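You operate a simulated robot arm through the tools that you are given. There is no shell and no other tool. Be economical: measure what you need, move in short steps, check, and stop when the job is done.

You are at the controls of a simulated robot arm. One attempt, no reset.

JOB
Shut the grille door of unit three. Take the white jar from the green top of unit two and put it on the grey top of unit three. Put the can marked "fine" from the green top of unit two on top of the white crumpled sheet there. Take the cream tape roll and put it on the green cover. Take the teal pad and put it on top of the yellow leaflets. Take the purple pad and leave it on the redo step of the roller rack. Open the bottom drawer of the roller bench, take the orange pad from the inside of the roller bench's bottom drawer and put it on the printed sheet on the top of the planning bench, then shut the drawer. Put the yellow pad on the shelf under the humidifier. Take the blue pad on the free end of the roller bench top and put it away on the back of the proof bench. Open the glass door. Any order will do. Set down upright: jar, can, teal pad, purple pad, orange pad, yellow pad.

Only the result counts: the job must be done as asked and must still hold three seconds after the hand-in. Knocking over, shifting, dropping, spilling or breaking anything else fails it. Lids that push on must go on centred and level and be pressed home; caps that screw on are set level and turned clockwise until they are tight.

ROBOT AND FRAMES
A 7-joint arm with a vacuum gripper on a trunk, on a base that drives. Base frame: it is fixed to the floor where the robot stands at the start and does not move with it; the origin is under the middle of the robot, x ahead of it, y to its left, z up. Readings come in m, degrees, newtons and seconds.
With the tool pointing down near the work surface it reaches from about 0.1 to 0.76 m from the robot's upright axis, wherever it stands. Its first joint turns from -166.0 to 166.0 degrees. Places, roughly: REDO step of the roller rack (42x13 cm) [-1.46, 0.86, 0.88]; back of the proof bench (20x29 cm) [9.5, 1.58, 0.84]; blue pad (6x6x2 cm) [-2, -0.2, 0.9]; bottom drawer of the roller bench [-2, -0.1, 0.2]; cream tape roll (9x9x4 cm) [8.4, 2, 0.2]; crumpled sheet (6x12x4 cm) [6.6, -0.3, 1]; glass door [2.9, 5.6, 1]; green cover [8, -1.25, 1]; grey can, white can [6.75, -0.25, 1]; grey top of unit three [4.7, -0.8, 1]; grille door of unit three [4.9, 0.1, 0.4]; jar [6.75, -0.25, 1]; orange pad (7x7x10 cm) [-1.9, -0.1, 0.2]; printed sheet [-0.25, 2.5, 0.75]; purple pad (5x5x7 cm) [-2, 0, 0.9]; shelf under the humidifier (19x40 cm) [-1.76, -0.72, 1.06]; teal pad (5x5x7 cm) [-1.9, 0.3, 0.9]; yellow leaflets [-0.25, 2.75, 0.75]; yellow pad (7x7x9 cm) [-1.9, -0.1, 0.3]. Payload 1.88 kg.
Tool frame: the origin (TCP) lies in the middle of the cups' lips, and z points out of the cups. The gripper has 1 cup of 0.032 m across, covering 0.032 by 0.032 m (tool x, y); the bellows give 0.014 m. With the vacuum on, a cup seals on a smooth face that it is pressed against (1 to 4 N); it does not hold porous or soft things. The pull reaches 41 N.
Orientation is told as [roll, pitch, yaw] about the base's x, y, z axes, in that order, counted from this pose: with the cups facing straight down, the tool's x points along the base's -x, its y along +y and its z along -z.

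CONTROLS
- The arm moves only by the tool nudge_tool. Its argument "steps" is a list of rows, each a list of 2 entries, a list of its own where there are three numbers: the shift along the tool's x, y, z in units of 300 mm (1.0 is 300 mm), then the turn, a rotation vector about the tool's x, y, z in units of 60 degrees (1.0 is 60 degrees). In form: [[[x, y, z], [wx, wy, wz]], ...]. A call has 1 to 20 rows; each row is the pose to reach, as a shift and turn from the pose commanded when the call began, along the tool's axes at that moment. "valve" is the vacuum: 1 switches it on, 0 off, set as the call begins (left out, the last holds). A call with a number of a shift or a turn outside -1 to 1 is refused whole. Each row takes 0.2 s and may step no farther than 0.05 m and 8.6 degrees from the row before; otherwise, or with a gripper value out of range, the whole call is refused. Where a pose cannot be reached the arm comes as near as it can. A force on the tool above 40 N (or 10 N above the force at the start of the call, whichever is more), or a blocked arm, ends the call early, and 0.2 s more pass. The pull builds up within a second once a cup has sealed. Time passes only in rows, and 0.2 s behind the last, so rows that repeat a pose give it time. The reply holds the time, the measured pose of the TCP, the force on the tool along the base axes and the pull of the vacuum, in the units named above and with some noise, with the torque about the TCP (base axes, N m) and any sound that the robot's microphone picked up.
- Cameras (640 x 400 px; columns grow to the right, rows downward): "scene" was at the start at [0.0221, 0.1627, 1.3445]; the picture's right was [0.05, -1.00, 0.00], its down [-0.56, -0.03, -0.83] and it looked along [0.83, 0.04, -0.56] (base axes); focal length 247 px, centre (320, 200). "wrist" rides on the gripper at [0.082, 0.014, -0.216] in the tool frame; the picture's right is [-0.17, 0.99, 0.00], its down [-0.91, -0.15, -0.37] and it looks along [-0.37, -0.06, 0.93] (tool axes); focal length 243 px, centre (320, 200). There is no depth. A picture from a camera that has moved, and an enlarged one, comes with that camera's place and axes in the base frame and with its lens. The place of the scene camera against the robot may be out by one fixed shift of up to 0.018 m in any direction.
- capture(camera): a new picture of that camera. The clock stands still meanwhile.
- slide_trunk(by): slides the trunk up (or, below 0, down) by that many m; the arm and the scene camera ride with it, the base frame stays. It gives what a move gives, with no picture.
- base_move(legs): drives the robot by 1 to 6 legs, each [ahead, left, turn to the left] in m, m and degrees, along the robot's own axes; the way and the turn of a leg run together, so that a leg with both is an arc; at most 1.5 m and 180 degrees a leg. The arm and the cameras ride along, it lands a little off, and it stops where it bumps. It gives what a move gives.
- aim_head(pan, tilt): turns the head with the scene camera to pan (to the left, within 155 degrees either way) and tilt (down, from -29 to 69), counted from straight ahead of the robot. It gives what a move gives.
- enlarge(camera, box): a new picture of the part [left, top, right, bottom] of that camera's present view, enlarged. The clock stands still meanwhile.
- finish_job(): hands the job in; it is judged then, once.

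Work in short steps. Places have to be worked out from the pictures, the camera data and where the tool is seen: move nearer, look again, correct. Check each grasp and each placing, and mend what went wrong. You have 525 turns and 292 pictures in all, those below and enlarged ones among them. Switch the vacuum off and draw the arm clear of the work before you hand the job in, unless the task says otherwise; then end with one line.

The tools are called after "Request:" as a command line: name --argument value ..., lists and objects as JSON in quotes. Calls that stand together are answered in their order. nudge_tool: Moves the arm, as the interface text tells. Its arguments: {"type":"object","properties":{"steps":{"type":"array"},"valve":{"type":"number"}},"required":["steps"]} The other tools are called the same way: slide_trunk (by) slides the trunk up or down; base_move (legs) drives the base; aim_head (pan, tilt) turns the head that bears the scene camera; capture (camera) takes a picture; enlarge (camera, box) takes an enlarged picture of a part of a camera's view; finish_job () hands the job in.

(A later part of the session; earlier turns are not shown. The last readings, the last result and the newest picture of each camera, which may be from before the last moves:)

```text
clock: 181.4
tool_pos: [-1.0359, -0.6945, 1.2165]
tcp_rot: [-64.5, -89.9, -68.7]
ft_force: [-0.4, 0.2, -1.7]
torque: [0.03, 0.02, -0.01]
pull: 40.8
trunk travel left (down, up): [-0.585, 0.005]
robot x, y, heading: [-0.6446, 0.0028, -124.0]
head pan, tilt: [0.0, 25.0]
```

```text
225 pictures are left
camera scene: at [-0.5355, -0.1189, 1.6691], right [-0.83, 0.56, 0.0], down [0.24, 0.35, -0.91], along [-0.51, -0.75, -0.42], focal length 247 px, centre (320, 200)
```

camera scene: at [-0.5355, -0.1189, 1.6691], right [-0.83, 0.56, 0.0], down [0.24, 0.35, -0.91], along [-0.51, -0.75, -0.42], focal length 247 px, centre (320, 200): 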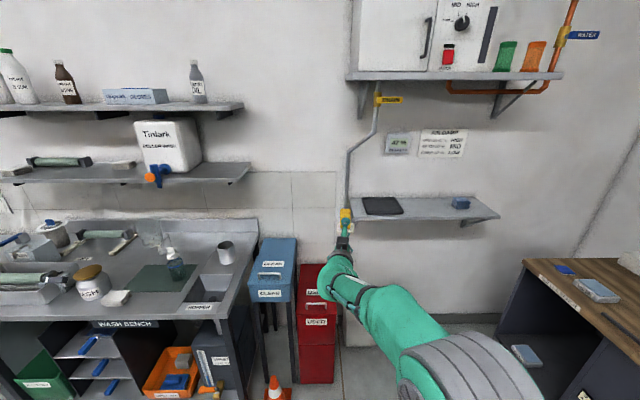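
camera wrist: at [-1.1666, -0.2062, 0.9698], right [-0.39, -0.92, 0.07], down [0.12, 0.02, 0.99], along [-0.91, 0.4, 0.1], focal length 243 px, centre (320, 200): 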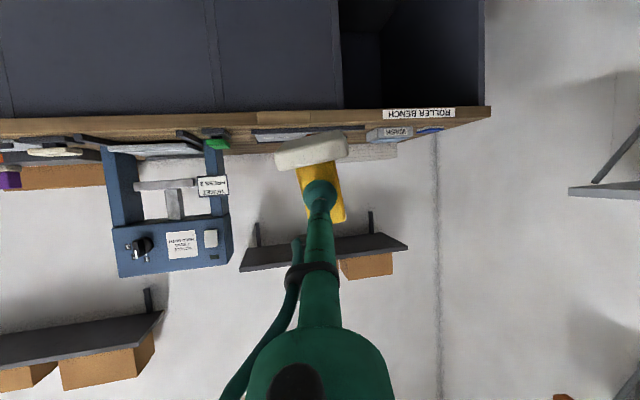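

Free middle of the shelf is near e≈-1.6, n≈0.99. Strafe right 0.5 m and square the tool.

Request:
base_move --legs '[[0, -0.5, 0.5]]'

Request:
nudge_tool --steps '[[[0, 0, 0], [-0.08, 0, 0]], [[0, 0, 0], [-0.15, 0, 0]]]'

Request:
capture --camera "scene"

Request:
capture --camera "wrist"

```text
clock: 184.4
tool_pos: [-1.4444, -0.4183, 1.2157]
tcp_rot: [-65.9, -89.9, -66.8]
ft_force: [0.2, 0.3, -1.0]
torque: [0.03, 0.02, 0.01]
pull: 40.5
trunk travel left (down, up): [-0.585, 0.005]
robot x, y, heading: [-1.0594, 0.2853, -123.8]
head pan, tilt: [0.0, 25.0]
```

```text
clock: 185.0
tool_pos: [-1.4451, -0.4182, 1.2154]
tcp_rot: [-49.8, -89.8, -75.9]
ft_force: [-0.3, -0.1, -0.7]
torque: [0.0, -0.02, -0.02]
pull: 40.6
trunk travel left (down, up): [-0.585, 0.005]
robot x, y, heading: [-1.0593, 0.2854, -123.9]
head pan, tilt: [0.0, 25.0]
```

```text
224 pictures are left
camera scene: at [-0.9483, 0.1609, 1.6691], right [-0.83, 0.56, 0.0], down [0.24, 0.35, -0.91], along [-0.5, -0.75, -0.42], focal length 247 px, centre (320, 200)
```

scene: 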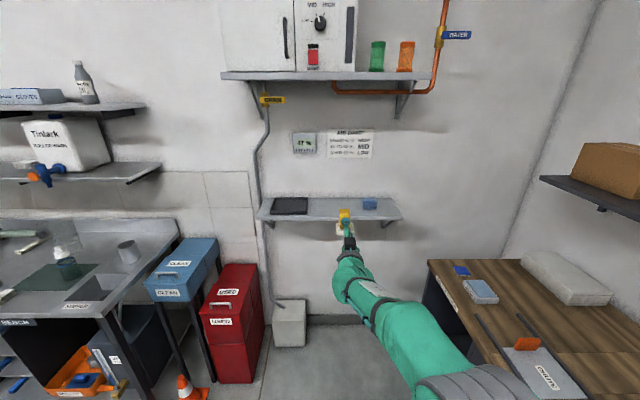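

```text
223 pictures are left
camera wrist: at [-1.307, -0.2513, 1.1335], right [0.8, -0.58, 0.16], down [0.1, 0.39, 0.92], along [-0.59, -0.72, 0.37], focal length 243 px, centre (320, 200)
```

wrist: 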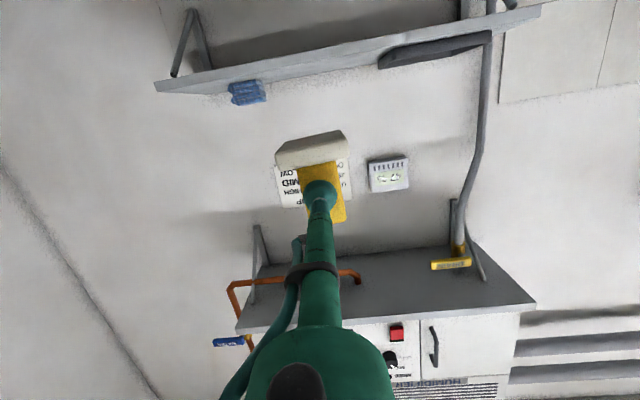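

The gap between tray and sponge is straight ahead. Drive ahead 0.3 m and look again.

Request:
base_move --legs '[[0.3, 0, 0]]'

Request:
capture --camera "wrist"

Request:
enlarge --camera "scene" --box '[220, 160, 420, 285]'

```text
clock: 187.0
tool_pos: [-1.6096, -0.6678, 1.2162]
tcp_rot: [-55.4, -89.9, -70.4]
ft_force: [-0.6, -0.5, -0.6]
torque: [0.04, 0.02, -0.04]
pull: 40.8
trunk travel left (down, up): [-0.585, 0.005]
robot x, y, heading: [-1.2233, 0.0372, -123.6]
head pan, tilt: [0.0, 25.0]
```

```text
222 pictures are left
camera wrist: at [-1.4722, -0.5002, 1.1339], right [0.8, -0.58, 0.16], down [0.09, 0.39, 0.92], along [-0.59, -0.72, 0.37], focal length 243 px, centre (320, 200)
```

wrist: 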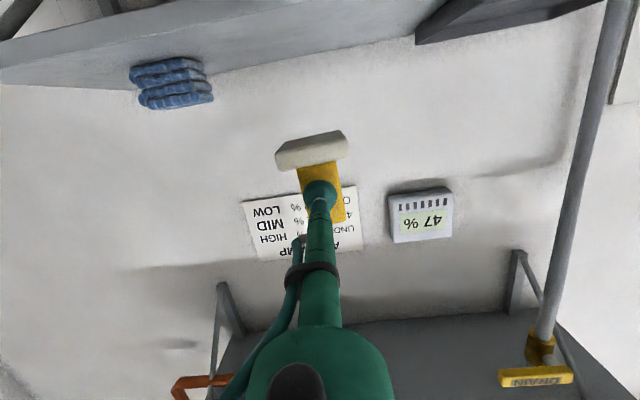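

```text
3.20 times, centred on (320, 222) of scene
camera zoom: at [-1.1144, -0.087, 1.6691], right [-0.83, 0.56, 0.0], down [0.23, 0.35, -0.91], along [-0.5, -0.75, -0.42], focal length 790 px, centre (320, 128)
```

zoom: 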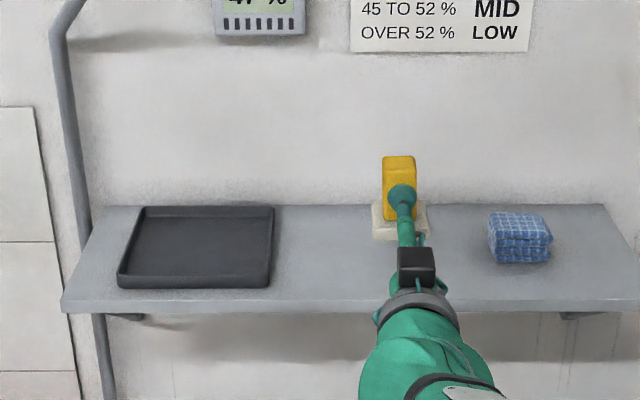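

Forward 0.12 m to the shelf's middle depth, then lower stepwise.

Request:
nudge_tool --steps '[[[0, 0, 0.14], [0, 0, 0]], [[0, 0, 0.28], [0, 0, 0]], [[0, 0, 0.4], [0, 0, 0]], [[0.13, 0, 0.4], [0, 0, 0]], [[0.2, 0, 0.4], [0, 0, 0]]]'

Request:
enlarge --camera "wrist" --box '[160, 0, 480, 200]'

Request:
enlarge --camera "scene" --box '[220, 160, 420, 285]'

```text
clock: 188.2
tool_pos: [-1.6807, -0.7636, 1.1554]
tcp_rot: [-19.2, -89.7, -106.8]
ft_force: [0.4, 0.2, -1.5]
torque: [0.05, 0.0, 0.0]
pull: 40.8
trunk travel left (down, up): [-0.585, 0.005]
robot x, y, heading: [-1.2257, 0.0391, -123.7]
head pan, tilt: [0.0, 25.0]
```

```text
2.00 times, centred on (320, 100) of wrist
camera zoom: at [-1.5417, -0.5971, 1.0739], right [0.8, -0.58, 0.16], down [0.1, 0.39, 0.92], along [-0.6, -0.71, 0.37], focal length 485 px, centre (320, 400)
```

zoom: 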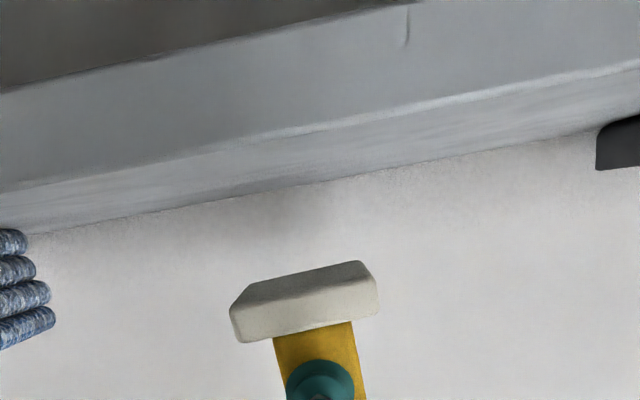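

```text
3.20 times, centred on (320, 222) of scene
camera zoom: at [-1.1143, -0.087, 1.6692], right [-0.83, 0.56, 0.0], down [0.23, 0.35, -0.91], along [-0.5, -0.75, -0.42], focal length 790 px, centre (320, 128)
```

zoom: 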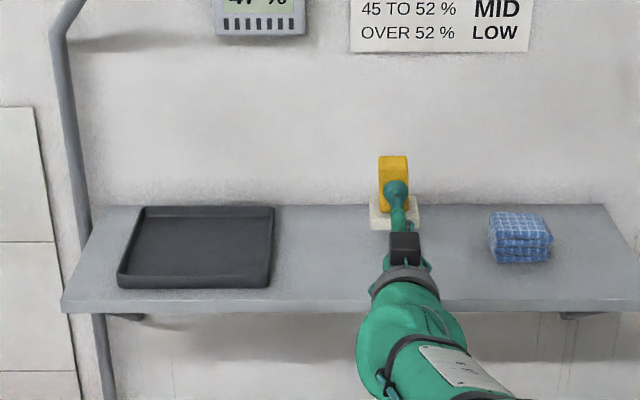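

Continue lowering in small steps to contact.

Request:
nudge_tool --steps '[[[0.03, 0, 0], [0, 0, 0]], [[0.05, 0, 0], [0, 0, 0]], [[0.065, 0, 0], [0, 0, 0]], [[0.075, 0, 0], [0, 0, 0]]]'

Request:
enlarge --camera "wrist" --box '[160, 0, 480, 200]'

```text
clock: 189.2
tool_pos: [-1.6778, -0.7693, 1.1375]
tcp_rot: [-15.9, -89.7, -110.3]
ft_force: [0.4, 0.3, -1.1]
torque: [0.04, 0.02, 0.01]
pull: 41.0
out of reach, approached as far as the arm can: row 2, 3, 4
trunk travel left (down, up): [-0.585, 0.005]
robot x, y, heading: [-1.2278, 0.0328, -123.5]
head pan, tilt: [0.0, 25.0]
```

```text
2.00 times, centred on (320, 100) of wrist
camera zoom: at [-1.5379, -0.6031, 1.0546], right [0.79, -0.58, 0.16], down [0.1, 0.39, 0.92], along [-0.6, -0.71, 0.36], focal length 485 px, centre (320, 400)
```

zoom: 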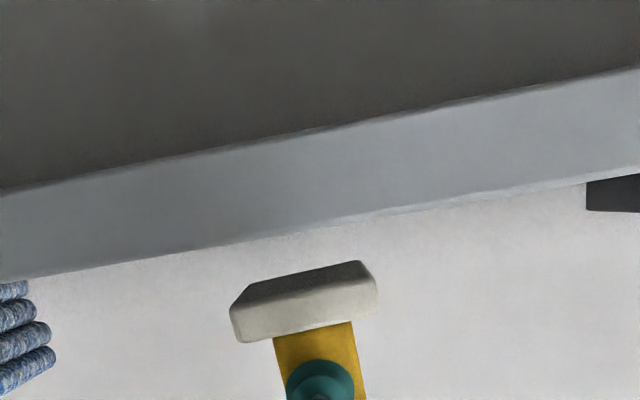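

Arm limit; I lower using the trunk instead, 10 mm then finer.

Request:
slide_trunk --by -0.008

Request:
slide_trunk --by -0.004

```text
clock: 189.8
tool_pos: [-1.6776, -0.7698, 1.1286]
tcp_rot: [-16.5, -89.6, -109.8]
ft_force: [0.4, 0.3, -0.7]
torque: [0.04, 0.0, 0.01]
pull: 40.6
trunk travel left (down, up): [-0.577, 0.013]
robot x, y, heading: [-1.2307, 0.0385, -123.8]
head pan, tilt: [0.0, 25.0]
```

```text
clock: 190.3
tool_pos: [-1.677, -0.7696, 1.125]
tcp_rot: [-16.4, -89.6, -109.9]
ft_force: [-0.7, -0.2, -0.5]
torque: [0.01, 0.0, -0.01]
pull: 41.3
trunk travel left (down, up): [-0.573, 0.017]
robot x, y, heading: [-1.2263, 0.0361, -123.5]
head pan, tilt: [0.0, 25.0]
```

Request:
slide_trunk --by -0.003

Request:
enlarge --camera "wrist" --box '[240, 80, 400, 180]'

```text
clock: 190.8
tool_pos: [-1.6765, -0.7694, 1.1207]
tcp_rot: [-16.6, -89.5, -109.7]
ft_force: [0.1, 0.2, 0.0]
torque: [0.01, 0.0, -0.03]
pull: 41.1
trunk travel left (down, up): [-0.57, 0.02]
robot x, y, heading: [-1.2269, 0.0376, -123.8]
head pan, tilt: [0.0, 25.0]
```

```text
4.00 times, centred on (320, 130) of wrist
camera zoom: at [-1.5379, -0.603, 1.0395], right [0.79, -0.58, 0.16], down [0.1, 0.39, 0.92], along [-0.6, -0.71, 0.36], focal length 970 px, centre (320, 480)
```

zoom: 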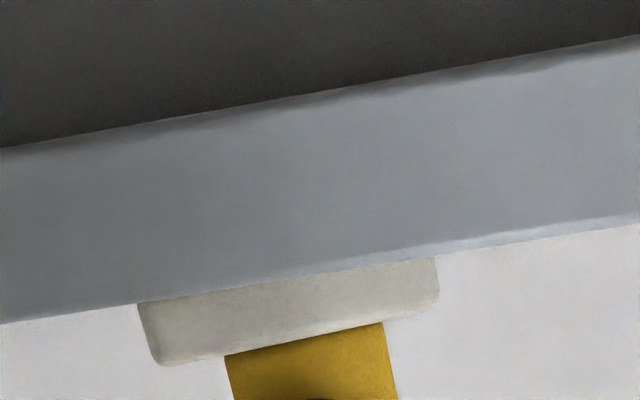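

Nearly touching; lower another 3 mm.

Request:
slide_trunk --by -0.003

```text
clock: 191.3
tool_pos: [-1.6762, -0.7699, 1.1191]
tcp_rot: [-16.4, -89.6, -109.9]
ft_force: [0.2, 0.1, -0.9]
torque: [0.05, -0.02, 0.01]
pull: 40.8
trunk travel left (down, up): [-0.567, 0.023]
robot x, y, heading: [-1.2272, 0.0364, -123.7]
head pan, tilt: [0.0, 25.0]
```

Request:
slide_trunk --by -0.003

Request:
slide_trunk --by -0.002

```text
clock: 191.9
tool_pos: [-1.677, -0.7701, 1.115]
tcp_rot: [-16.6, -89.7, -109.7]
ft_force: [-0.3, 0.0, 0.0]
torque: [0.03, -0.04, -0.05]
pull: 40.7
trunk travel left (down, up): [-0.564, 0.026]
robot x, y, heading: [-1.2254, 0.0364, -123.8]
head pan, tilt: [0.0, 25.0]
```

```text
clock: 192.4
tool_pos: [-1.6768, -0.7703, 1.1138]
tcp_rot: [-16.6, -89.6, -109.8]
ft_force: [-0.8, 1.2, -0.7]
torque: [-0.02, 0.02, -0.02]
pull: 41.5
trunk travel left (down, up): [-0.562, 0.028]
robot x, y, heading: [-1.2253, 0.0348, -124.0]
head pan, tilt: [0.0, 25.0]
```

Request:
slide_trunk --by -0.003

Request:
slide_trunk --by -0.003

Request:
enlarge --camera "scene" --box '[270, 170, 390, 245]'

```text
clock: 192.9
tool_pos: [-1.6764, -0.7683, 1.112]
tcp_rot: [-16.5, -89.8, -109.9]
ft_force: [0.7, 0.3, 4.5]
torque: [-0.11, -0.04, 0.02]
pull: 40.3
trunk travel left (down, up): [-0.559, 0.031]
robot x, y, heading: [-1.2252, 0.0358, -123.7]
head pan, tilt: [0.0, 25.0]
```

```text
clock: 193.4
tool_pos: [-1.6765, -0.7688, 1.1125]
tcp_rot: [161.3, -90.1, 72.6]
ft_force: [-0.5, -1.1, 12.7]
torque: [-0.28, -0.28, 0.02]
pull: 40.7
trunk travel left (down, up): [-0.556, 0.034]
robot x, y, heading: [-1.2279, 0.0359, -123.6]
head pan, tilt: [0.0, 25.0]
```

```text
5.33 times, centred on (330, 208) of scene
camera zoom: at [-1.1138, -0.0857, 1.6403], right [-0.83, 0.56, 0.0], down [0.23, 0.35, -0.91], along [-0.5, -0.75, -0.42], focal length 1317 px, centre (267, 160)
```

zoom: 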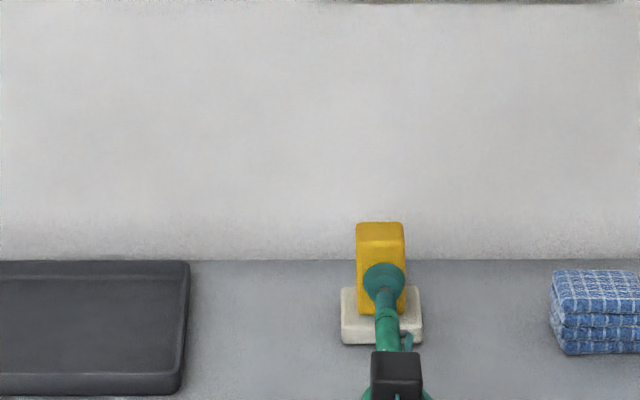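

Contact. Release the vacuum, wait, and withdraw straight back.

Request:
nudge_tool --steps '[[[0, 0, 0], [0, 0, 0]], [[0, 0, 0], [0, 0, 0]], [[0, 0, 0], [0, 0, 0]], [[0, 0, 0], [0, 0, 0]], [[0, 0, 0], [0, 0, 0]], [[0, 0, 0], [0, 0, 0]]]' --valve 0

Request:
base_move --legs '[[-0.15, 0, 0]]'

Request:
enlarge --camera "scene" --box '[240, 160, 400, 260]'

```text
clock: 194.8
tool_pos: [-1.6768, -0.7697, 1.1071]
tcp_rot: [-16.2, -89.6, -110.0]
ft_force: [1.2, -1.0, 0.7]
torque: [-0.02, 0.01, 0.0]
pull: 0.1
trunk travel left (down, up): [-0.556, 0.034]
robot x, y, heading: [-1.2276, 0.033, -123.8]
head pan, tilt: [0.0, 25.0]
```

```text
clock: 196.2
tool_pos: [-1.5917, -0.6448, 1.1073]
tcp_rot: [-16.4, -89.6, -109.7]
ft_force: [0.1, -0.6, -0.5]
torque: [-0.01, 0.03, 0.01]
pull: 0.1
trunk travel left (down, up): [-0.556, 0.034]
robot x, y, heading: [-1.1416, 0.1628, -123.5]
head pan, tilt: [0.0, 25.0]
```

```text
4.00 times, centred on (320, 210) of scene
camera zoom: at [-1.0308, 0.0383, 1.6402], right [-0.83, 0.55, 0.0], down [0.23, 0.35, -0.91], along [-0.5, -0.75, -0.42], focal length 988 px, centre (320, 160)
```

zoom: 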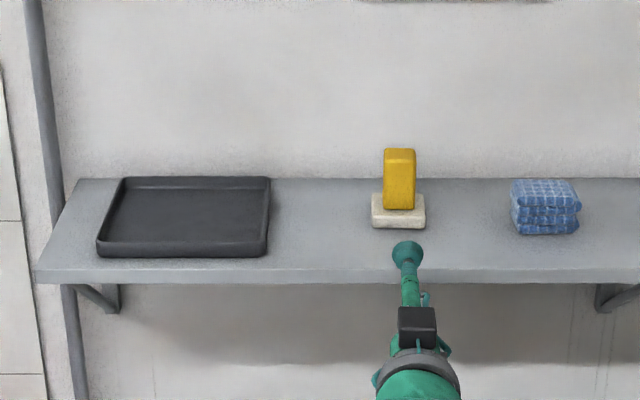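

Yellow pad stands upright on the shelf. Move back, shift, and turn right to face the bench for the drawer.

Request:
base_move --legs '[[-0.25, 0, 0], [0, 0.5, 0], [0, 0, -90]]'

Request:
aim_head --pan 0 --tilt 35

Request:
capture --camera "scene"

```text
clock: 204.5
tool_pos: [-1.371, 0.5808, 1.1074]
tcp_rot: [-16.5, -89.6, 157.8]
ft_force: [1.0, -0.3, -0.5]
torque: [0.0, -0.02, 0.0]
pull: 0.1
trunk travel left (down, up): [-0.556, 0.034]
robot x, y, heading: [-0.5878, 0.0961, 143.5]
head pan, tilt: [0.0, 25.0]
```

```text
clock: 205.2
tool_pos: [-1.3724, 0.5799, 1.1084]
tcp_rot: [-16.5, -89.7, 157.6]
ft_force: [-0.8, -0.1, 0.1]
torque: [-0.02, -0.02, 0.03]
pull: 0.1
trunk travel left (down, up): [-0.556, 0.034]
robot x, y, heading: [-0.588, 0.0954, 143.7]
head pan, tilt: [0.0, 35.0]
```

```text
214 pictures are left
camera scene: at [-0.7128, -0.0247, 1.6244], right [0.59, 0.81, 0.0], down [0.46, -0.34, -0.82], along [-0.66, 0.48, -0.57], focal length 247 px, centre (320, 200)
```

scene: 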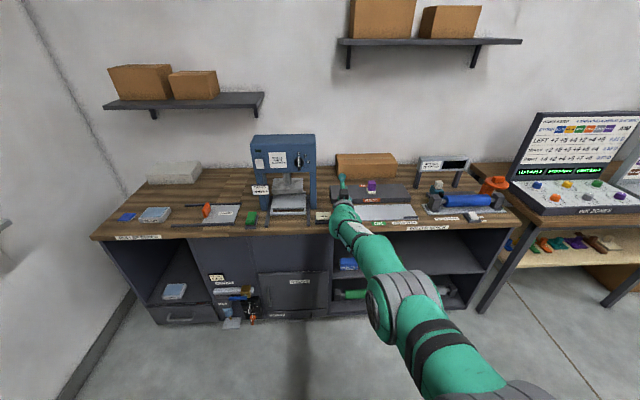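

Back off from the bench, shift left, then lower the trunk.

Request:
base_move --legs '[[-0.25, 0.36, 2.8]]'

Request:
slide_trunk --by -0.3

Request:
slide_trunk --by -0.25

Request:
nudge_tool --steps '[[[0, 0.13, 0], [0, 0, 0]], [[0, 0.26, -0.05], [-0.03, 0, 0]], [[0, 0.39, -0.1], [-0.06, 0, 0]], [[0, 0.52, -0.15], [-0.08, 0, 0]], [[0, 0.65, -0.2], [-0.08, 0, 0]], [[0, 0.78, -0.25], [-0.08, 0, 0]], [[0, 0.91, -0.3], [-0.08, 0, 0]], [[0, 1, -0.35], [-0.08, 0, 0]]]'

```text
clock: 207.8
tool_pos: [-1.392, 0.1139, 1.1077]
tcp_rot: [-16.0, -89.6, 160.0]
ft_force: [0.2, 0.0, 0.6]
torque: [-0.02, -0.02, 0.0]
pull: 0.1
trunk travel left (down, up): [-0.556, 0.034]
robot x, y, heading: [-0.5866, -0.3323, 146.4]
head pan, tilt: [0.0, 35.0]
```

```text
clock: 210.8
tool_pos: [-1.3919, 0.1137, 0.8061]
tcp_rot: [-16.3, -89.5, 160.1]
ft_force: [-0.2, 0.3, -0.2]
torque: [-0.01, -0.01, 0.01]
pull: 0.0
trunk travel left (down, up): [-0.256, 0.334]
robot x, y, heading: [-0.583, -0.337, 146.4]
head pan, tilt: [0.0, 35.0]
```

```text
clock: 213.4
tool_pos: [-1.3916, 0.1139, 0.5569]
tcp_rot: [-16.2, -89.7, 160.1]
ft_force: [0.1, 0.3, 0.1]
torque: [0.01, 0.02, 0.02]
pull: 0.1
trunk travel left (down, up): [-0.006, 0.584]
robot x, y, heading: [-0.5884, -0.3346, 146.3]
head pan, tilt: [0.0, 35.0]
```

```text
clock: 215.2
tool_pos: [-1.4849, -0.1928, 0.5587]
tcp_rot: [-14.2, -89.5, 162.9]
ft_force: [0.5, -0.3, -0.1]
torque: [0.03, 0.0, -0.02]
pull: 0.1
trunk travel left (down, up): [-0.006, 0.584]
robot x, y, heading: [-0.5832, -0.3389, 146.2]
head pan, tilt: [0.0, 35.0]
```

Move left to e≈-1.065 and lower to z≈0.26.

Request:
nudge_tool --steps '[[[0.13, 0.08, 0], [0.02, 0, 0]], [[0.26, 0.16, 0], [0.04, 0, 0]], [[0.4, 0.22, 0], [0.04, 0, 0]], [[0.54, 0.27, 0], [0.04, 0, 0]], [[0.69, 0.27, 0], [0.04, 0, 0]], [[0.84, 0.27, 0], [0.04, 0, 0]], [[1.0, 0.27, 0], [0.04, 0, 0]]]'

Request:
capture --camera "wrist"

```text
clock: 216.8
tool_pos: [-1.5258, -0.2621, 0.2588]
tcp_rot: [11.5, -89.8, 134.7]
ft_force: [-0.1, -0.7, 1.3]
torque: [-0.06, -0.1, -0.08]
pull: 0.1
trunk travel left (down, up): [-0.006, 0.584]
robot x, y, heading: [-0.5842, -0.3351, 146.3]
head pan, tilt: [0.0, 35.0]
```

```text
213 pictures are left
camera wrist: at [-1.3535, -0.3951, 0.1768], right [-0.55, -0.82, 0.17], down [0.39, -0.08, 0.92], along [-0.74, 0.57, 0.37], focal length 243 px, centre (320, 200)
```

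wrist: 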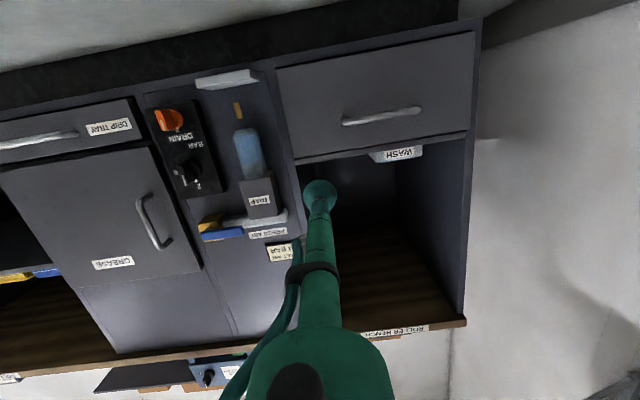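

Drawer face free area is ~70 mm lower. Lower, then drive forward 0.25 m.

Request:
nudge_tool --steps '[[[0.1, 0, 0], [0, 0, 0]], [[0.2, 0, 0], [0, 0, 0]], [[0.23, 0, 0], [0, 0, 0]]]'

Request:
base_move --legs '[[0.25, 0, 0]]'

Request:
capture --camera "wrist"

```text
clock: 217.6
tool_pos: [-1.5238, -0.2611, 0.1891]
tcp_rot: [-11.2, -89.7, 157.5]
ft_force: [0.0, -0.1, -0.3]
torque: [-0.03, -0.06, 0.02]
pull: 0.1
trunk travel left (down, up): [-0.006, 0.584]
robot x, y, heading: [-0.5835, -0.3347, 146.7]
head pan, tilt: [0.0, 35.0]
```

```text
clock: 219.4
tool_pos: [-1.7292, -0.1265, 0.1892]
tcp_rot: [-14.9, -89.7, 161.3]
ft_force: [0.6, 0.1, 0.5]
torque: [0.01, -0.02, -0.03]
pull: 0.1
trunk travel left (down, up): [-0.006, 0.584]
robot x, y, heading: [-0.7915, -0.197, 146.7]
head pan, tilt: [0.0, 35.0]
```

```text
212 pictures are left
camera wrist: at [-1.5564, -0.2578, 0.107], right [-0.55, -0.82, 0.16], down [0.39, -0.08, 0.92], along [-0.74, 0.57, 0.36], focal length 243 px, centre (320, 200)
```

wrist: 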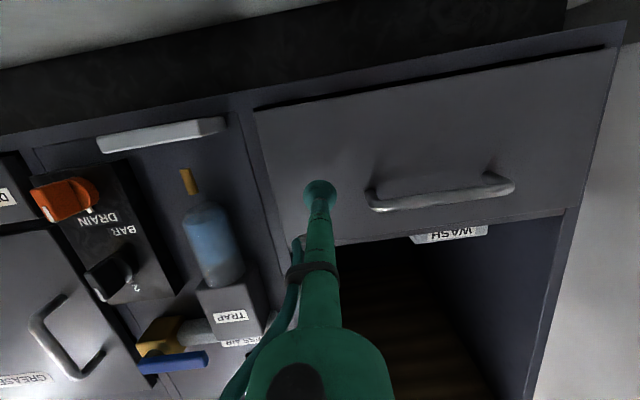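

Well placed. Advance to contact with vacuum on.

Request:
nudge_tool --steps '[[[0, 0, 0.08], [0, 0, 0]], [[0, 0, 0.13], [0, 0, 0]], [[0, 0, 0.16], [0, 0, 0]], [[0, 0, 0.19], [0, 0, 0]], [[0, 0, 0.22], [0, 0, 0]], [[0, 0, 0.25], [0, 0, 0]]]' --valve 1

```text
clock: 220.8
tool_pos: [-1.7827, -0.0893, 0.1881]
tcp_rot: [-22.3, -89.4, 169.0]
ft_force: [12.0, -14.0, -4.8]
torque: [-0.34, 0.59, -0.1]
pull: 40.7
out of reach, approached as far as the arm can: row 5, 6
trunk travel left (down, up): [-0.006, 0.584]
robot x, y, heading: [-0.7899, -0.1988, 146.6]
head pan, tilt: [0.0, 35.0]
```

Sealed on the drawer front. Pull by driving back 0.1 m first.

Request:
base_move --legs '[[-0.1, 0, 0]]'

```text
clock: 222.0
tool_pos: [-1.7006, -0.1395, 0.1905]
tcp_rot: [-14.3, -89.6, 160.9]
ft_force: [-6.3, -7.4, -9.4]
torque: [0.33, 0.0, -0.06]
pull: 40.6
trunk travel left (down, up): [-0.006, 0.584]
robot x, y, heading: [-0.7062, -0.2556, 146.5]
head pan, tilt: [0.0, 35.0]
```

Still sealed; pull further 0.14 m.

Request:
base_move --legs '[[-0.14, 0, 0]]'

Request:
capture --camera "scene"

```text
clock: 223.3
tool_pos: [-1.582, -0.2182, 0.1906]
tcp_rot: [-20.7, -89.6, 167.4]
ft_force: [-4.7, -6.5, -6.1]
torque: [0.16, 0.14, -0.05]
pull: 40.6
trunk travel left (down, up): [-0.006, 0.584]
robot x, y, heading: [-0.5901, -0.3293, 146.2]
head pan, tilt: [0.0, 35.0]
```

```text
211 pictures are left
camera scene: at [-0.7111, -0.4581, 1.0743], right [0.55, 0.83, 0.0], down [0.48, -0.32, -0.82], along [-0.68, 0.45, -0.57], focal length 247 px, centre (320, 200)
```

scene: 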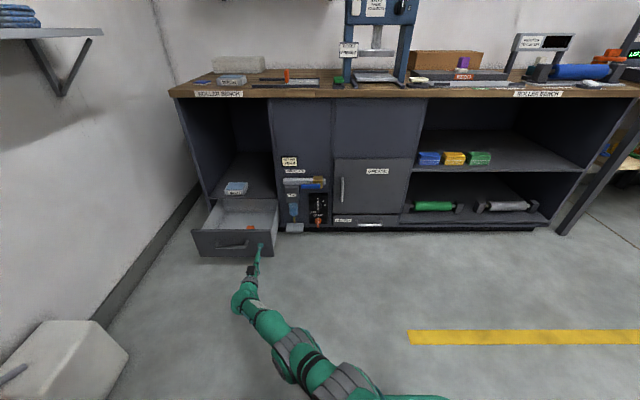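

Drawer is open ≈0.24 m and orange is visible. Release, back off slightly and zoom.

Request:
nudge_tool --steps '[[[0, 0, 0], [0, 0, 0]], [[0, 0, 0], [0, 0, 0]], [[0, 0, 0], [0, 0, 0]], [[0, 0, 0], [0, 0, 0]], [[0, 0, -0.1], [0, 0, 0]]]' --valve 0

Request:
base_move --legs '[[-0.08, 0, 0]]'

Request:
enlarge --camera "scene" --box '[170, 160, 330, 260]'

```text
clock: 224.5
tool_pos: [-1.5712, -0.2363, 0.1838]
tcp_rot: [-27.9, -89.7, 174.2]
ft_force: [0.6, 0.4, 0.7]
torque: [0.05, 0.05, -0.02]
pull: 0.1
out of reach, approached as far as the arm can: row 5
trunk travel left (down, up): [-0.006, 0.584]
robot x, y, heading: [-0.5891, -0.3319, 146.6]
head pan, tilt: [0.0, 35.0]
```

```text
clock: 225.6
tool_pos: [-1.5048, -0.2794, 0.1849]
tcp_rot: [-28.1, -89.8, 174.4]
ft_force: [-0.8, 0.7, 0.1]
torque: [0.01, 0.02, 0.04]
pull: 0.2
trunk travel left (down, up): [-0.006, 0.584]
robot x, y, heading: [-0.5249, -0.3747, 146.1]
head pan, tilt: [0.0, 35.0]
```

```text
4.00 times, centred on (250, 210) of scene
camera zoom: at [-0.6453, -0.5016, 1.0744], right [0.55, 0.83, 0.0], down [0.48, -0.32, -0.82], along [-0.68, 0.45, -0.57], focal length 988 px, centre (600, 160)
```

zoom: 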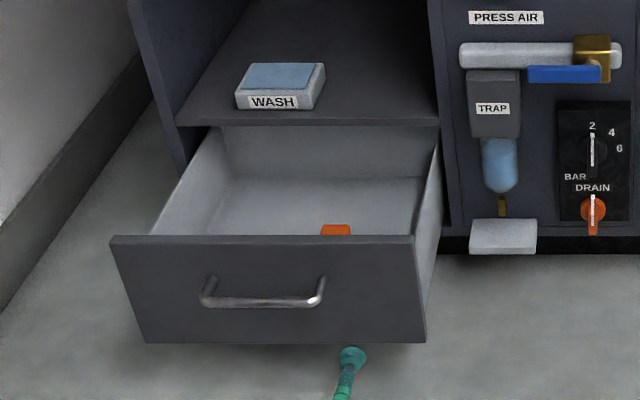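

Drawer open; orange top near e≈-1.12, n≈1.28. Raise the trunk and rotate the tool to point down.

Request:
slide_trunk --by 0.35

Request:
nudge_tool --steps '[[[0, 0, 0], [0, 0.14, 0]], [[0, 0, 0], [0, 0.28, 0]], [[0, 0, 0], [0, 0.42, 0]], [[0, 0, 0], [0, 0.56, 0]], [[0, 0, 0], [0, 0.7, 0]], [[0, 0, 0], [0, 0.84, 0]], [[0, 0, 0], [0, 0.98, 0]]]'

Request:
nudge_tool --steps '[[[0, 0, 0], [0, 0.13, 0]], [[0, 0, 0], [0, 0.26, 0]], [[0, 0, 0], [0, 0.39, 0]], [[0, 0, 0], [0, 0.52, 0]]]'

Request:
base_move --legs '[[0.4, 0.1, 0]]'

Request:
capture --camera "wrist"

```text
clock: 229.0
tool_pos: [-1.5048, -0.2796, 0.5353]
tcp_rot: [-28.3, -89.8, 174.5]
ft_force: [-0.7, -0.4, 0.7]
torque: [-0.03, 0.02, -0.02]
pull: 0.2
trunk travel left (down, up): [-0.356, 0.234]
robot x, y, heading: [-0.5257, -0.375, 146.3]
head pan, tilt: [0.0, 35.0]
```

```text
clock: 230.6
tool_pos: [-1.4746, -0.2842, 0.5232]
tcp_rot: [-0.7, -29.8, 146.7]
ft_force: [0.8, -1.3, -6.9]
torque: [0.43, 0.69, 0.05]
pull: 0.2
out of reach, approached as far as the arm can: row 7
trunk travel left (down, up): [-0.356, 0.234]
robot x, y, heading: [-0.5232, -0.3766, 146.4]
head pan, tilt: [0.0, 35.0]
```

```text
clock: 231.6
tool_pos: [-1.3528, -0.2963, 0.5362]
tcp_rot: [-0.2, 0.5, 146.3]
ft_force: [-0.1, 0.2, -0.8]
torque: [-0.04, -0.04, 0.01]
pull: 0.1
out of reach, approached as far as the arm can: row 1, 2, 3, 4
trunk travel left (down, up): [-0.356, 0.234]
robot x, y, heading: [-0.5255, -0.3763, 146.6]
head pan, tilt: [0.0, 35.0]
```

```text
clock: 234.1
tool_pos: [-1.7373, -0.161, 0.5404]
tcp_rot: [-0.2, 0.3, 146.3]
ft_force: [-0.2, 0.1, 0.5]
torque: [0.01, 0.01, -0.04]
pull: 0.0
trunk travel left (down, up): [-0.356, 0.234]
robot x, y, heading: [-0.9093, -0.2394, 146.4]
head pan, tilt: [0.0, 35.0]
```

```text
209 pictures are left
camera wrist: at [-1.6775, -0.2186, 0.755], right [-0.69, -0.73, 0.0], down [-0.68, 0.64, 0.37], along [-0.27, 0.26, -0.93], focal length 243 px, centre (320, 200)
```

wrist: 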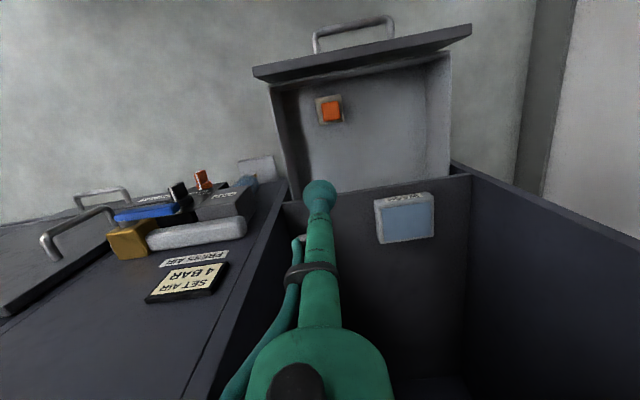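

Orange top is at about e=-1.132, n=1.295. Retract the tool 0.18 m, then drive 0.12 ahead and 0.1 left.

Request:
nudge_tool --steps '[[[0.16, 0, 0], [0, 0, 0]], [[0.32, 0, 0], [0, 0, 0]], [[0.48, 0, 0], [0, 0, 0]], [[0.6, 0, 0], [0, 0, 0]]]'

Request:
base_move --legs '[[0.12, 0.1, 0]]'

```text
clock: 235.1
tool_pos: [-1.5861, -0.2615, 0.541]
tcp_rot: [-0.3, 0.5, 146.2]
ft_force: [1.1, 0.2, -0.1]
torque: [-0.01, 0.07, 0.02]
pull: 0.0
trunk travel left (down, up): [-0.356, 0.234]
robot x, y, heading: [-0.9065, -0.2436, 146.3]
head pan, tilt: [0.0, 35.0]
```

```text
clock: 236.5
tool_pos: [-1.7418, -0.2789, 0.5407]
tcp_rot: [-0.1, 0.3, 146.2]
ft_force: [-0.3, 0.4, 0.2]
torque: [0.0, 0.0, 0.02]
pull: 0.0
trunk travel left (down, up): [-0.356, 0.234]
robot x, y, heading: [-1.063, -0.26, 146.5]
head pan, tilt: [0.0, 35.0]
```

Shift right 67 mm, lower 0.17 by trunk, and look.

Request:
nudge_tool --steps '[[[0, -0.11, 0], [0, 0, 0]], [[0, -0.223, 0], [0, 0, 0]]]'

Request:
slide_trunk --by -0.22

Request:
capture --camera "wrist"

```text
clock: 237.1
tool_pos: [-1.7057, -0.2216, 0.5421]
tcp_rot: [-0.1, 0.3, 146.2]
ft_force: [0.1, -0.2, -0.6]
torque: [-0.01, 0.01, -0.01]
pull: 0.1
trunk travel left (down, up): [-0.356, 0.234]
robot x, y, heading: [-1.0625, -0.2592, 146.5]
head pan, tilt: [0.0, 35.0]
```

```text
clock: 239.4
tool_pos: [-1.7056, -0.2213, 0.3227]
tcp_rot: [-0.2, 0.3, 146.3]
ft_force: [0.5, -0.7, 0.8]
torque: [0.02, 0.01, 0.03]
pull: 0.0
trunk travel left (down, up): [-0.136, 0.454]
robot x, y, heading: [-1.0621, -0.2581, 146.5]
head pan, tilt: [0.0, 35.0]
```

```text
208 pictures are left
camera wrist: at [-1.646, -0.2785, 0.5374], right [-0.69, -0.73, 0.0], down [-0.68, 0.64, 0.37], along [-0.27, 0.26, -0.93], focal length 243 px, centre (320, 200)
```

wrist: 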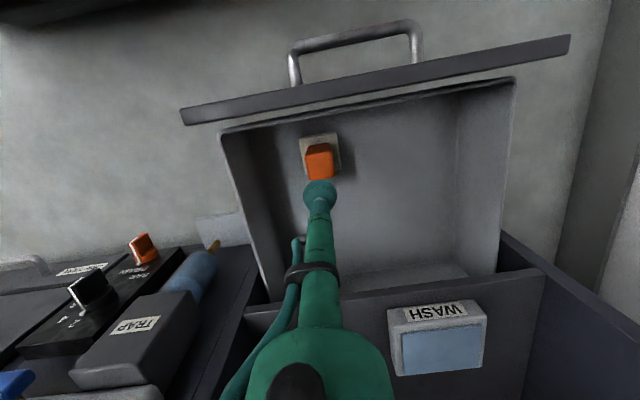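

Nicely under the cup. Descend 60 mm and check with a close-up.

Request:
nudge_tool --steps '[[[0, 0, 0.1], [0, 0, 0]], [[0, 0, 0.2], [0, 0, 0]]]' --valve 1

Request:
enlarge --camera "wrist" --box '[240, 100, 400, 220]'

```text
clock: 240.0
tool_pos: [-1.705, -0.2206, 0.2623]
tcp_rot: [-0.1, 0.1, 146.2]
ft_force: [1.1, 0.2, -0.2]
torque: [-0.02, 0.01, -0.03]
pull: 0.0
trunk travel left (down, up): [-0.136, 0.454]
robot x, y, heading: [-1.0601, -0.2584, 146.4]
head pan, tilt: [0.0, 35.0]
```

```text
3.33 times, centred on (320, 160) of wrist
camera zoom: at [-1.6461, -0.2779, 0.478], right [-0.69, -0.73, 0.0], down [-0.68, 0.64, 0.37], along [-0.27, 0.26, -0.93], focal length 809 px, centre (320, 333)
```

zoom: 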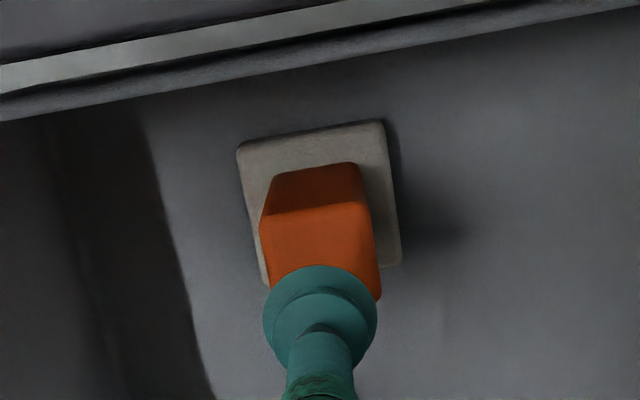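

Centred. Descend to contact.

Request:
nudge_tool --steps '[[[0, 0, 0.1], [0, 0, 0]], [[0, 0, 0.16], [0, 0, 0]], [[0, 0, 0.185], [0, 0, 0]], [[0, 0, 0.205], [0, 0, 0]], [[0, 0, 0.22], [0, 0, 0]], [[0, 0, 0.235], [0, 0, 0]]]'

```text
clock: 241.2
tool_pos: [-1.7105, -0.2208, 0.2033]
tcp_rot: [0.1, -0.2, 146.1]
ft_force: [3.7, 4.9, 16.3]
torque: [-0.13, -0.03, 0.07]
pull: 40.6
trunk travel left (down, up): [-0.136, 0.454]
robot x, y, heading: [-1.0616, -0.261, 146.4]
head pan, tilt: [0.0, 35.0]
stopped in row 5: the force on the tool passed its limit at 44 N (the readings are from after the stop); the commanded pose is now the measured one
```

Sealed. Lift by trunk 0.35 and back off.

Request:
nudge_tool --steps '[[[0, 0, -0.06], [0, 0, 0]], [[0, 0, -0.2], [0, 0, 0]], [[0, 0, -0.35], [0, 0, 0]]]'

Request:
slide_trunk --by 0.3

Request:
capture --camera "wrist"

```text
clock: 241.9
tool_pos: [-1.7087, -0.2203, 0.3061]
tcp_rot: [0.1, 0.1, 146.0]
ft_force: [1.1, -0.5, -1.4]
torque: [0.02, 0.01, 0.03]
pull: 40.6
trunk travel left (down, up): [-0.136, 0.454]
robot x, y, heading: [-1.0628, -0.2581, 146.2]
head pan, tilt: [0.0, 35.0]
```

```text
clock: 244.9
tool_pos: [-1.7099, -0.2199, 0.6062]
tcp_rot: [0.0, 0.0, 146.2]
ft_force: [-0.4, -0.1, -1.2]
torque: [0.0, -0.02, 0.01]
pull: 40.8
trunk travel left (down, up): [-0.436, 0.154]
robot x, y, heading: [-1.0648, -0.2566, 146.3]
head pan, tilt: [0.0, 35.0]
```

```text
206 pictures are left
camera wrist: at [-1.6494, -0.2773, 0.8217], right [-0.69, -0.73, 0.0], down [-0.67, 0.64, 0.37], along [-0.27, 0.26, -0.93], focal length 243 px, centre (320, 200)
```

wrist: 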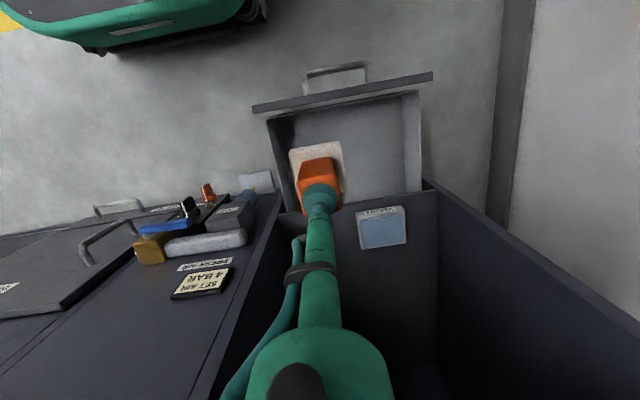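

Orange held. Raise, back off, turn right and drive along the corridor to the planning bench.

Request:
slide_trunk --by 0.15

Request:
base_move --legs '[[-0.2, 0, 0]]'

Request:
nudge_tool --steps '[[[0, 0, -0.16], [0, 0, 0]], [[0, 0, -0.32], [0, 0, 0]], [[0, 0, -0.48], [0, 0, 0]], [[0, 0, -0.64], [0, 0, 0]], [[0, 0, -0.8], [0, 0, 0]], [[0, 0, -0.96], [0, 0, 0]]]'

Request:
base_move --legs '[[0, 0, -90], [0, 0.28, 0], [1.35, 0, 0], [1.35, 0, 0]]'

```text
clock: 246.7
tool_pos: [-1.7097, -0.2197, 0.7555]
tcp_rot: [0.0, -0.1, 146.1]
ft_force: [0.3, 0.2, -0.8]
torque: [0.03, 0.0, 0.01]
pull: 40.7
trunk travel left (down, up): [-0.586, 0.004]
robot x, y, heading: [-1.0612, -0.2574, 146.3]
head pan, tilt: [0.0, 35.0]
```

```text
clock: 248.3
tool_pos: [-1.5435, -0.3307, 0.756]
tcp_rot: [-0.1, 0.0, 146.2]
ft_force: [0.1, 0.5, -0.8]
torque: [-0.01, 0.0, 0.0]
pull: 40.8
trunk travel left (down, up): [-0.586, 0.004]
robot x, y, heading: [-0.8972, -0.3697, 146.4]
head pan, tilt: [0.0, 35.0]
```

```text
clock: 249.7
tool_pos: [-1.5392, -0.3326, 1.0471]
tcp_rot: [0.1, -0.1, 146.1]
ft_force: [-1.0, -0.2, -0.9]
torque: [0.0, 0.01, -0.04]
pull: 40.8
trunk travel left (down, up): [-0.586, 0.004]
robot x, y, heading: [-0.898, -0.3677, 146.3]
head pan, tilt: [0.0, 35.0]
```

```text
clock: 268.2
tool_pos: [0.3503, 2.711, 1.0453]
tcp_rot: [0.0, 0.1, 57.3]
ft_force: [-0.4, 0.0, -1.0]
torque: [0.01, -0.05, 0.0]
pull: 40.8
trunk travel left (down, up): [-0.586, 0.004]
robot x, y, heading: [0.3255, 2.0657, 57.4]
head pan, tilt: [0.0, 35.0]
```

Bring the tool straight ahead of the robot, then turn left to face the bench and shift to place over the JOB 305 sheet.

Request:
nudge_tool --steps '[[[0, -0.15, 0], [0, 0, 0]], [[0, -0.3, 0], [0, 0, 0]], [[0, -0.45, 0], [0, 0, 0]], [[0, -0.6, 0], [0, 0, 0]], [[0, -0.75, 0], [0, 0, 0]], [[0, -0.9, 0], [0, 0, 0]], [[0, -1, 0], [0, 0, 0]]]'

Request:
base_move --legs '[[0, 0, 89], [0.2, 0, 0]]'

Request:
capture --camera "wrist"

```text
clock: 269.8
tool_pos: [0.6015, 2.5479, 1.0478]
tcp_rot: [0.0, 0.0, 57.2]
ft_force: [0.2, -1.1, -2.4]
torque: [0.02, -0.04, 0.04]
pull: 41.0
trunk travel left (down, up): [-0.586, 0.004]
robot x, y, heading: [0.3233, 2.0669, 57.3]
head pan, tilt: [0.0, 35.0]
```

```text
clock: 275.2
tool_pos: [-0.3335, 2.4458, 1.0467]
tcp_rot: [0.0, -0.1, 147.8]
ft_force: [-0.6, 0.3, -0.8]
torque: [0.03, -0.02, 0.01]
pull: 40.5
trunk travel left (down, up): [-0.586, 0.004]
robot x, y, heading: [0.1486, 2.1737, 148.0]
head pan, tilt: [0.0, 35.0]
```

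```text
205 pictures are left
camera wrist: at [-0.2729, 2.3904, 1.2624], right [-0.66, -0.75, 0.0], down [-0.69, 0.62, 0.37], along [-0.28, 0.25, -0.93], focal length 243 px, centre (320, 200)
```

wrist: 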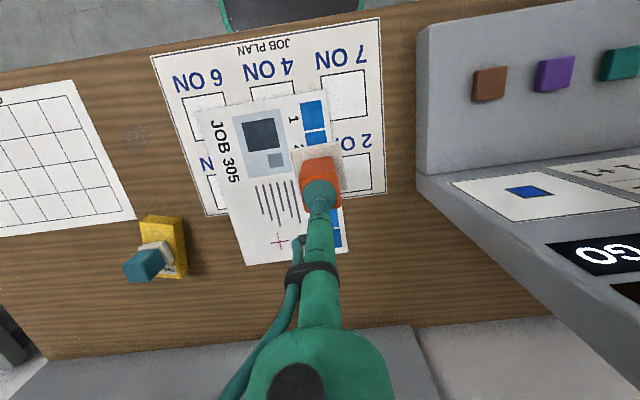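

JOB 305 sheet's centre ≈(-0.319, 2.536). Move above it and descend to ~15 mm above.

Request:
nudge_tool --steps '[[[-0.06, -0.14, 0], [0, 0, 0]], [[-0.119, -0.279, 0], [0, 0, 0]], [[-0.119, -0.279, 0.15], [0, 0, 0]], [[-0.119, -0.279, 0.27], [0, 0, 0]]]'

Request:
capture --camera "wrist"

```text
clock: 276.2
tool_pos: [-0.3198, 2.5352, 0.9687]
tcp_rot: [0.1, 0.1, 147.9]
ft_force: [0.1, -0.2, -0.8]
torque: [0.03, 0.0, 0.01]
pull: 40.6
trunk travel left (down, up): [-0.586, 0.004]
robot x, y, heading: [0.1473, 2.1747, 148.1]
head pan, tilt: [0.0, 35.0]
```

```text
204 pictures are left
camera wrist: at [-0.2581, 2.4801, 1.183], right [-0.66, -0.75, 0.0], down [-0.69, 0.62, 0.37], along [-0.28, 0.25, -0.93], focal length 243 px, centre (320, 200)
```

wrist: 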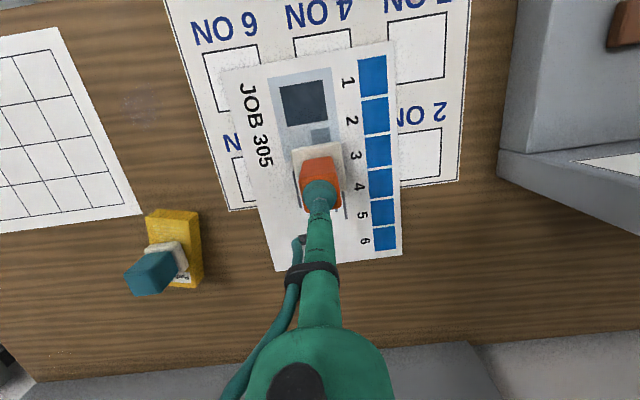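

Over the sheet's middle. Lower to contact.

Request:
nudge_tool --steps '[[[0, 0, 0.04], [0, 0, 0]], [[0, 0, 0.065], [0, 0, 0]], [[0, 0, 0.08], [0, 0, 0]], [[0, 0, 0.092], [0, 0, 0]], [[0, 0, 0.104], [0, 0, 0]]]'

```text
clock: 277.4
tool_pos: [-0.3212, 2.5361, 0.938]
tcp_rot: [0.0, -0.4, 148.0]
ft_force: [-3.1, 4.2, 33.7]
torque: [-0.25, 0.19, -0.02]
pull: 40.9
trunk travel left (down, up): [-0.586, 0.004]
robot x, y, heading: [0.1496, 2.1731, 148.0]
head pan, tilt: [0.0, 35.0]
```

Contact. Ease, release, lift.

Request:
nudge_tool --steps '[[[0, 0, -0.015], [0, 0, 0]], [[0, 0, -0.015], [0, 0, 0]], [[0, 0, -0.015], [0, 0, 0]], [[0, 0, -0.015], [0, 0, 0]], [[0, 0, -0.015], [0, 0, 0]]]' --valve 0

Request:
nudge_tool --steps '[[[0, 0, -0.03], [0, 0, 0]], [[0, 0, -0.1], [0, 0, 0]], [[0, 0, -0.25], [0, 0, 0]], [[0, 0, -0.4], [0, 0, 0]], [[0.1, 0, -0.5], [0, 0, 0]]]'

Request:
capture --camera "wrist"

```text
clock: 278.6
tool_pos: [-0.3202, 2.5345, 0.9391]
tcp_rot: [0.2, 0.2, 147.9]
ft_force: [-0.4, 2.1, 13.1]
torque: [-0.09, -0.01, 0.01]
pull: 0.1
trunk travel left (down, up): [-0.586, 0.004]
robot x, y, heading: [0.152, 2.1776, 148.2]
head pan, tilt: [0.0, 35.0]
```

```text
clock: 279.8
tool_pos: [-0.2957, 2.5187, 1.0891]
tcp_rot: [0.2, 0.0, 148.0]
ft_force: [-0.7, 0.1, -0.9]
torque: [0.01, 0.01, 0.01]
pull: 0.1
trunk travel left (down, up): [-0.586, 0.004]
robot x, y, heading: [0.1509, 2.1767, 147.9]
head pan, tilt: [0.0, 35.0]
```

```text
203 pictures are left
camera wrist: at [-0.2336, 2.4637, 1.3038], right [-0.66, -0.75, 0.0], down [-0.69, 0.62, 0.37], along [-0.28, 0.25, -0.93], focal length 243 px, centre (320, 200)
```

wrist: 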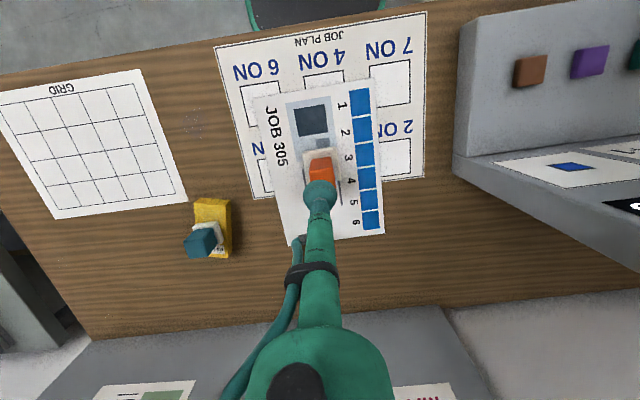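

Orange stands on JOB 305. Return to the roller bench.

Request:
base_move --legs '[[-0.26, 0, 0], [0, 0, 88.5], [1.3, 0, 0], [1.3, 0, 0], [0, 0, -90]]'

Request:
capture --camera "scene"

```text
clock: 301.8
tool_pos: [-1.4655, 0.1078, 1.0884]
tcp_rot: [0.0, 0.0, 149.7]
ft_force: [0.3, 0.3, 0.1]
torque: [0.0, 0.02, 0.0]
pull: 0.0
trunk travel left (down, up): [-0.586, 0.004]
robot x, y, heading: [-1.009, -0.223, 149.7]
head pan, tilt: [0.0, 35.0]
```

```text
202 pictures are left
camera scene: at [-1.1206, -0.3558, 1.6544], right [0.5, 0.86, 0.0], down [0.5, -0.29, -0.82], along [-0.71, 0.41, -0.57], focal length 247 px, centre (320, 200)
```

scene: 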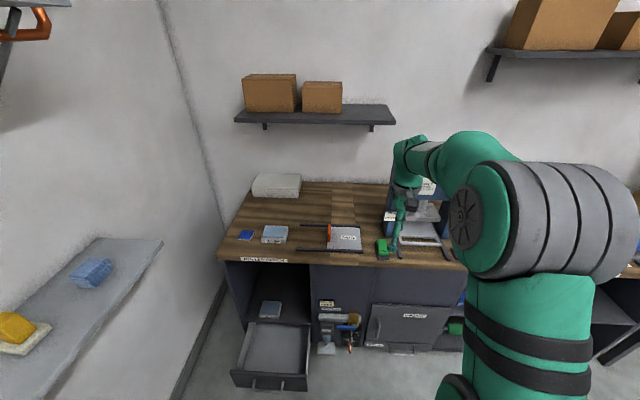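

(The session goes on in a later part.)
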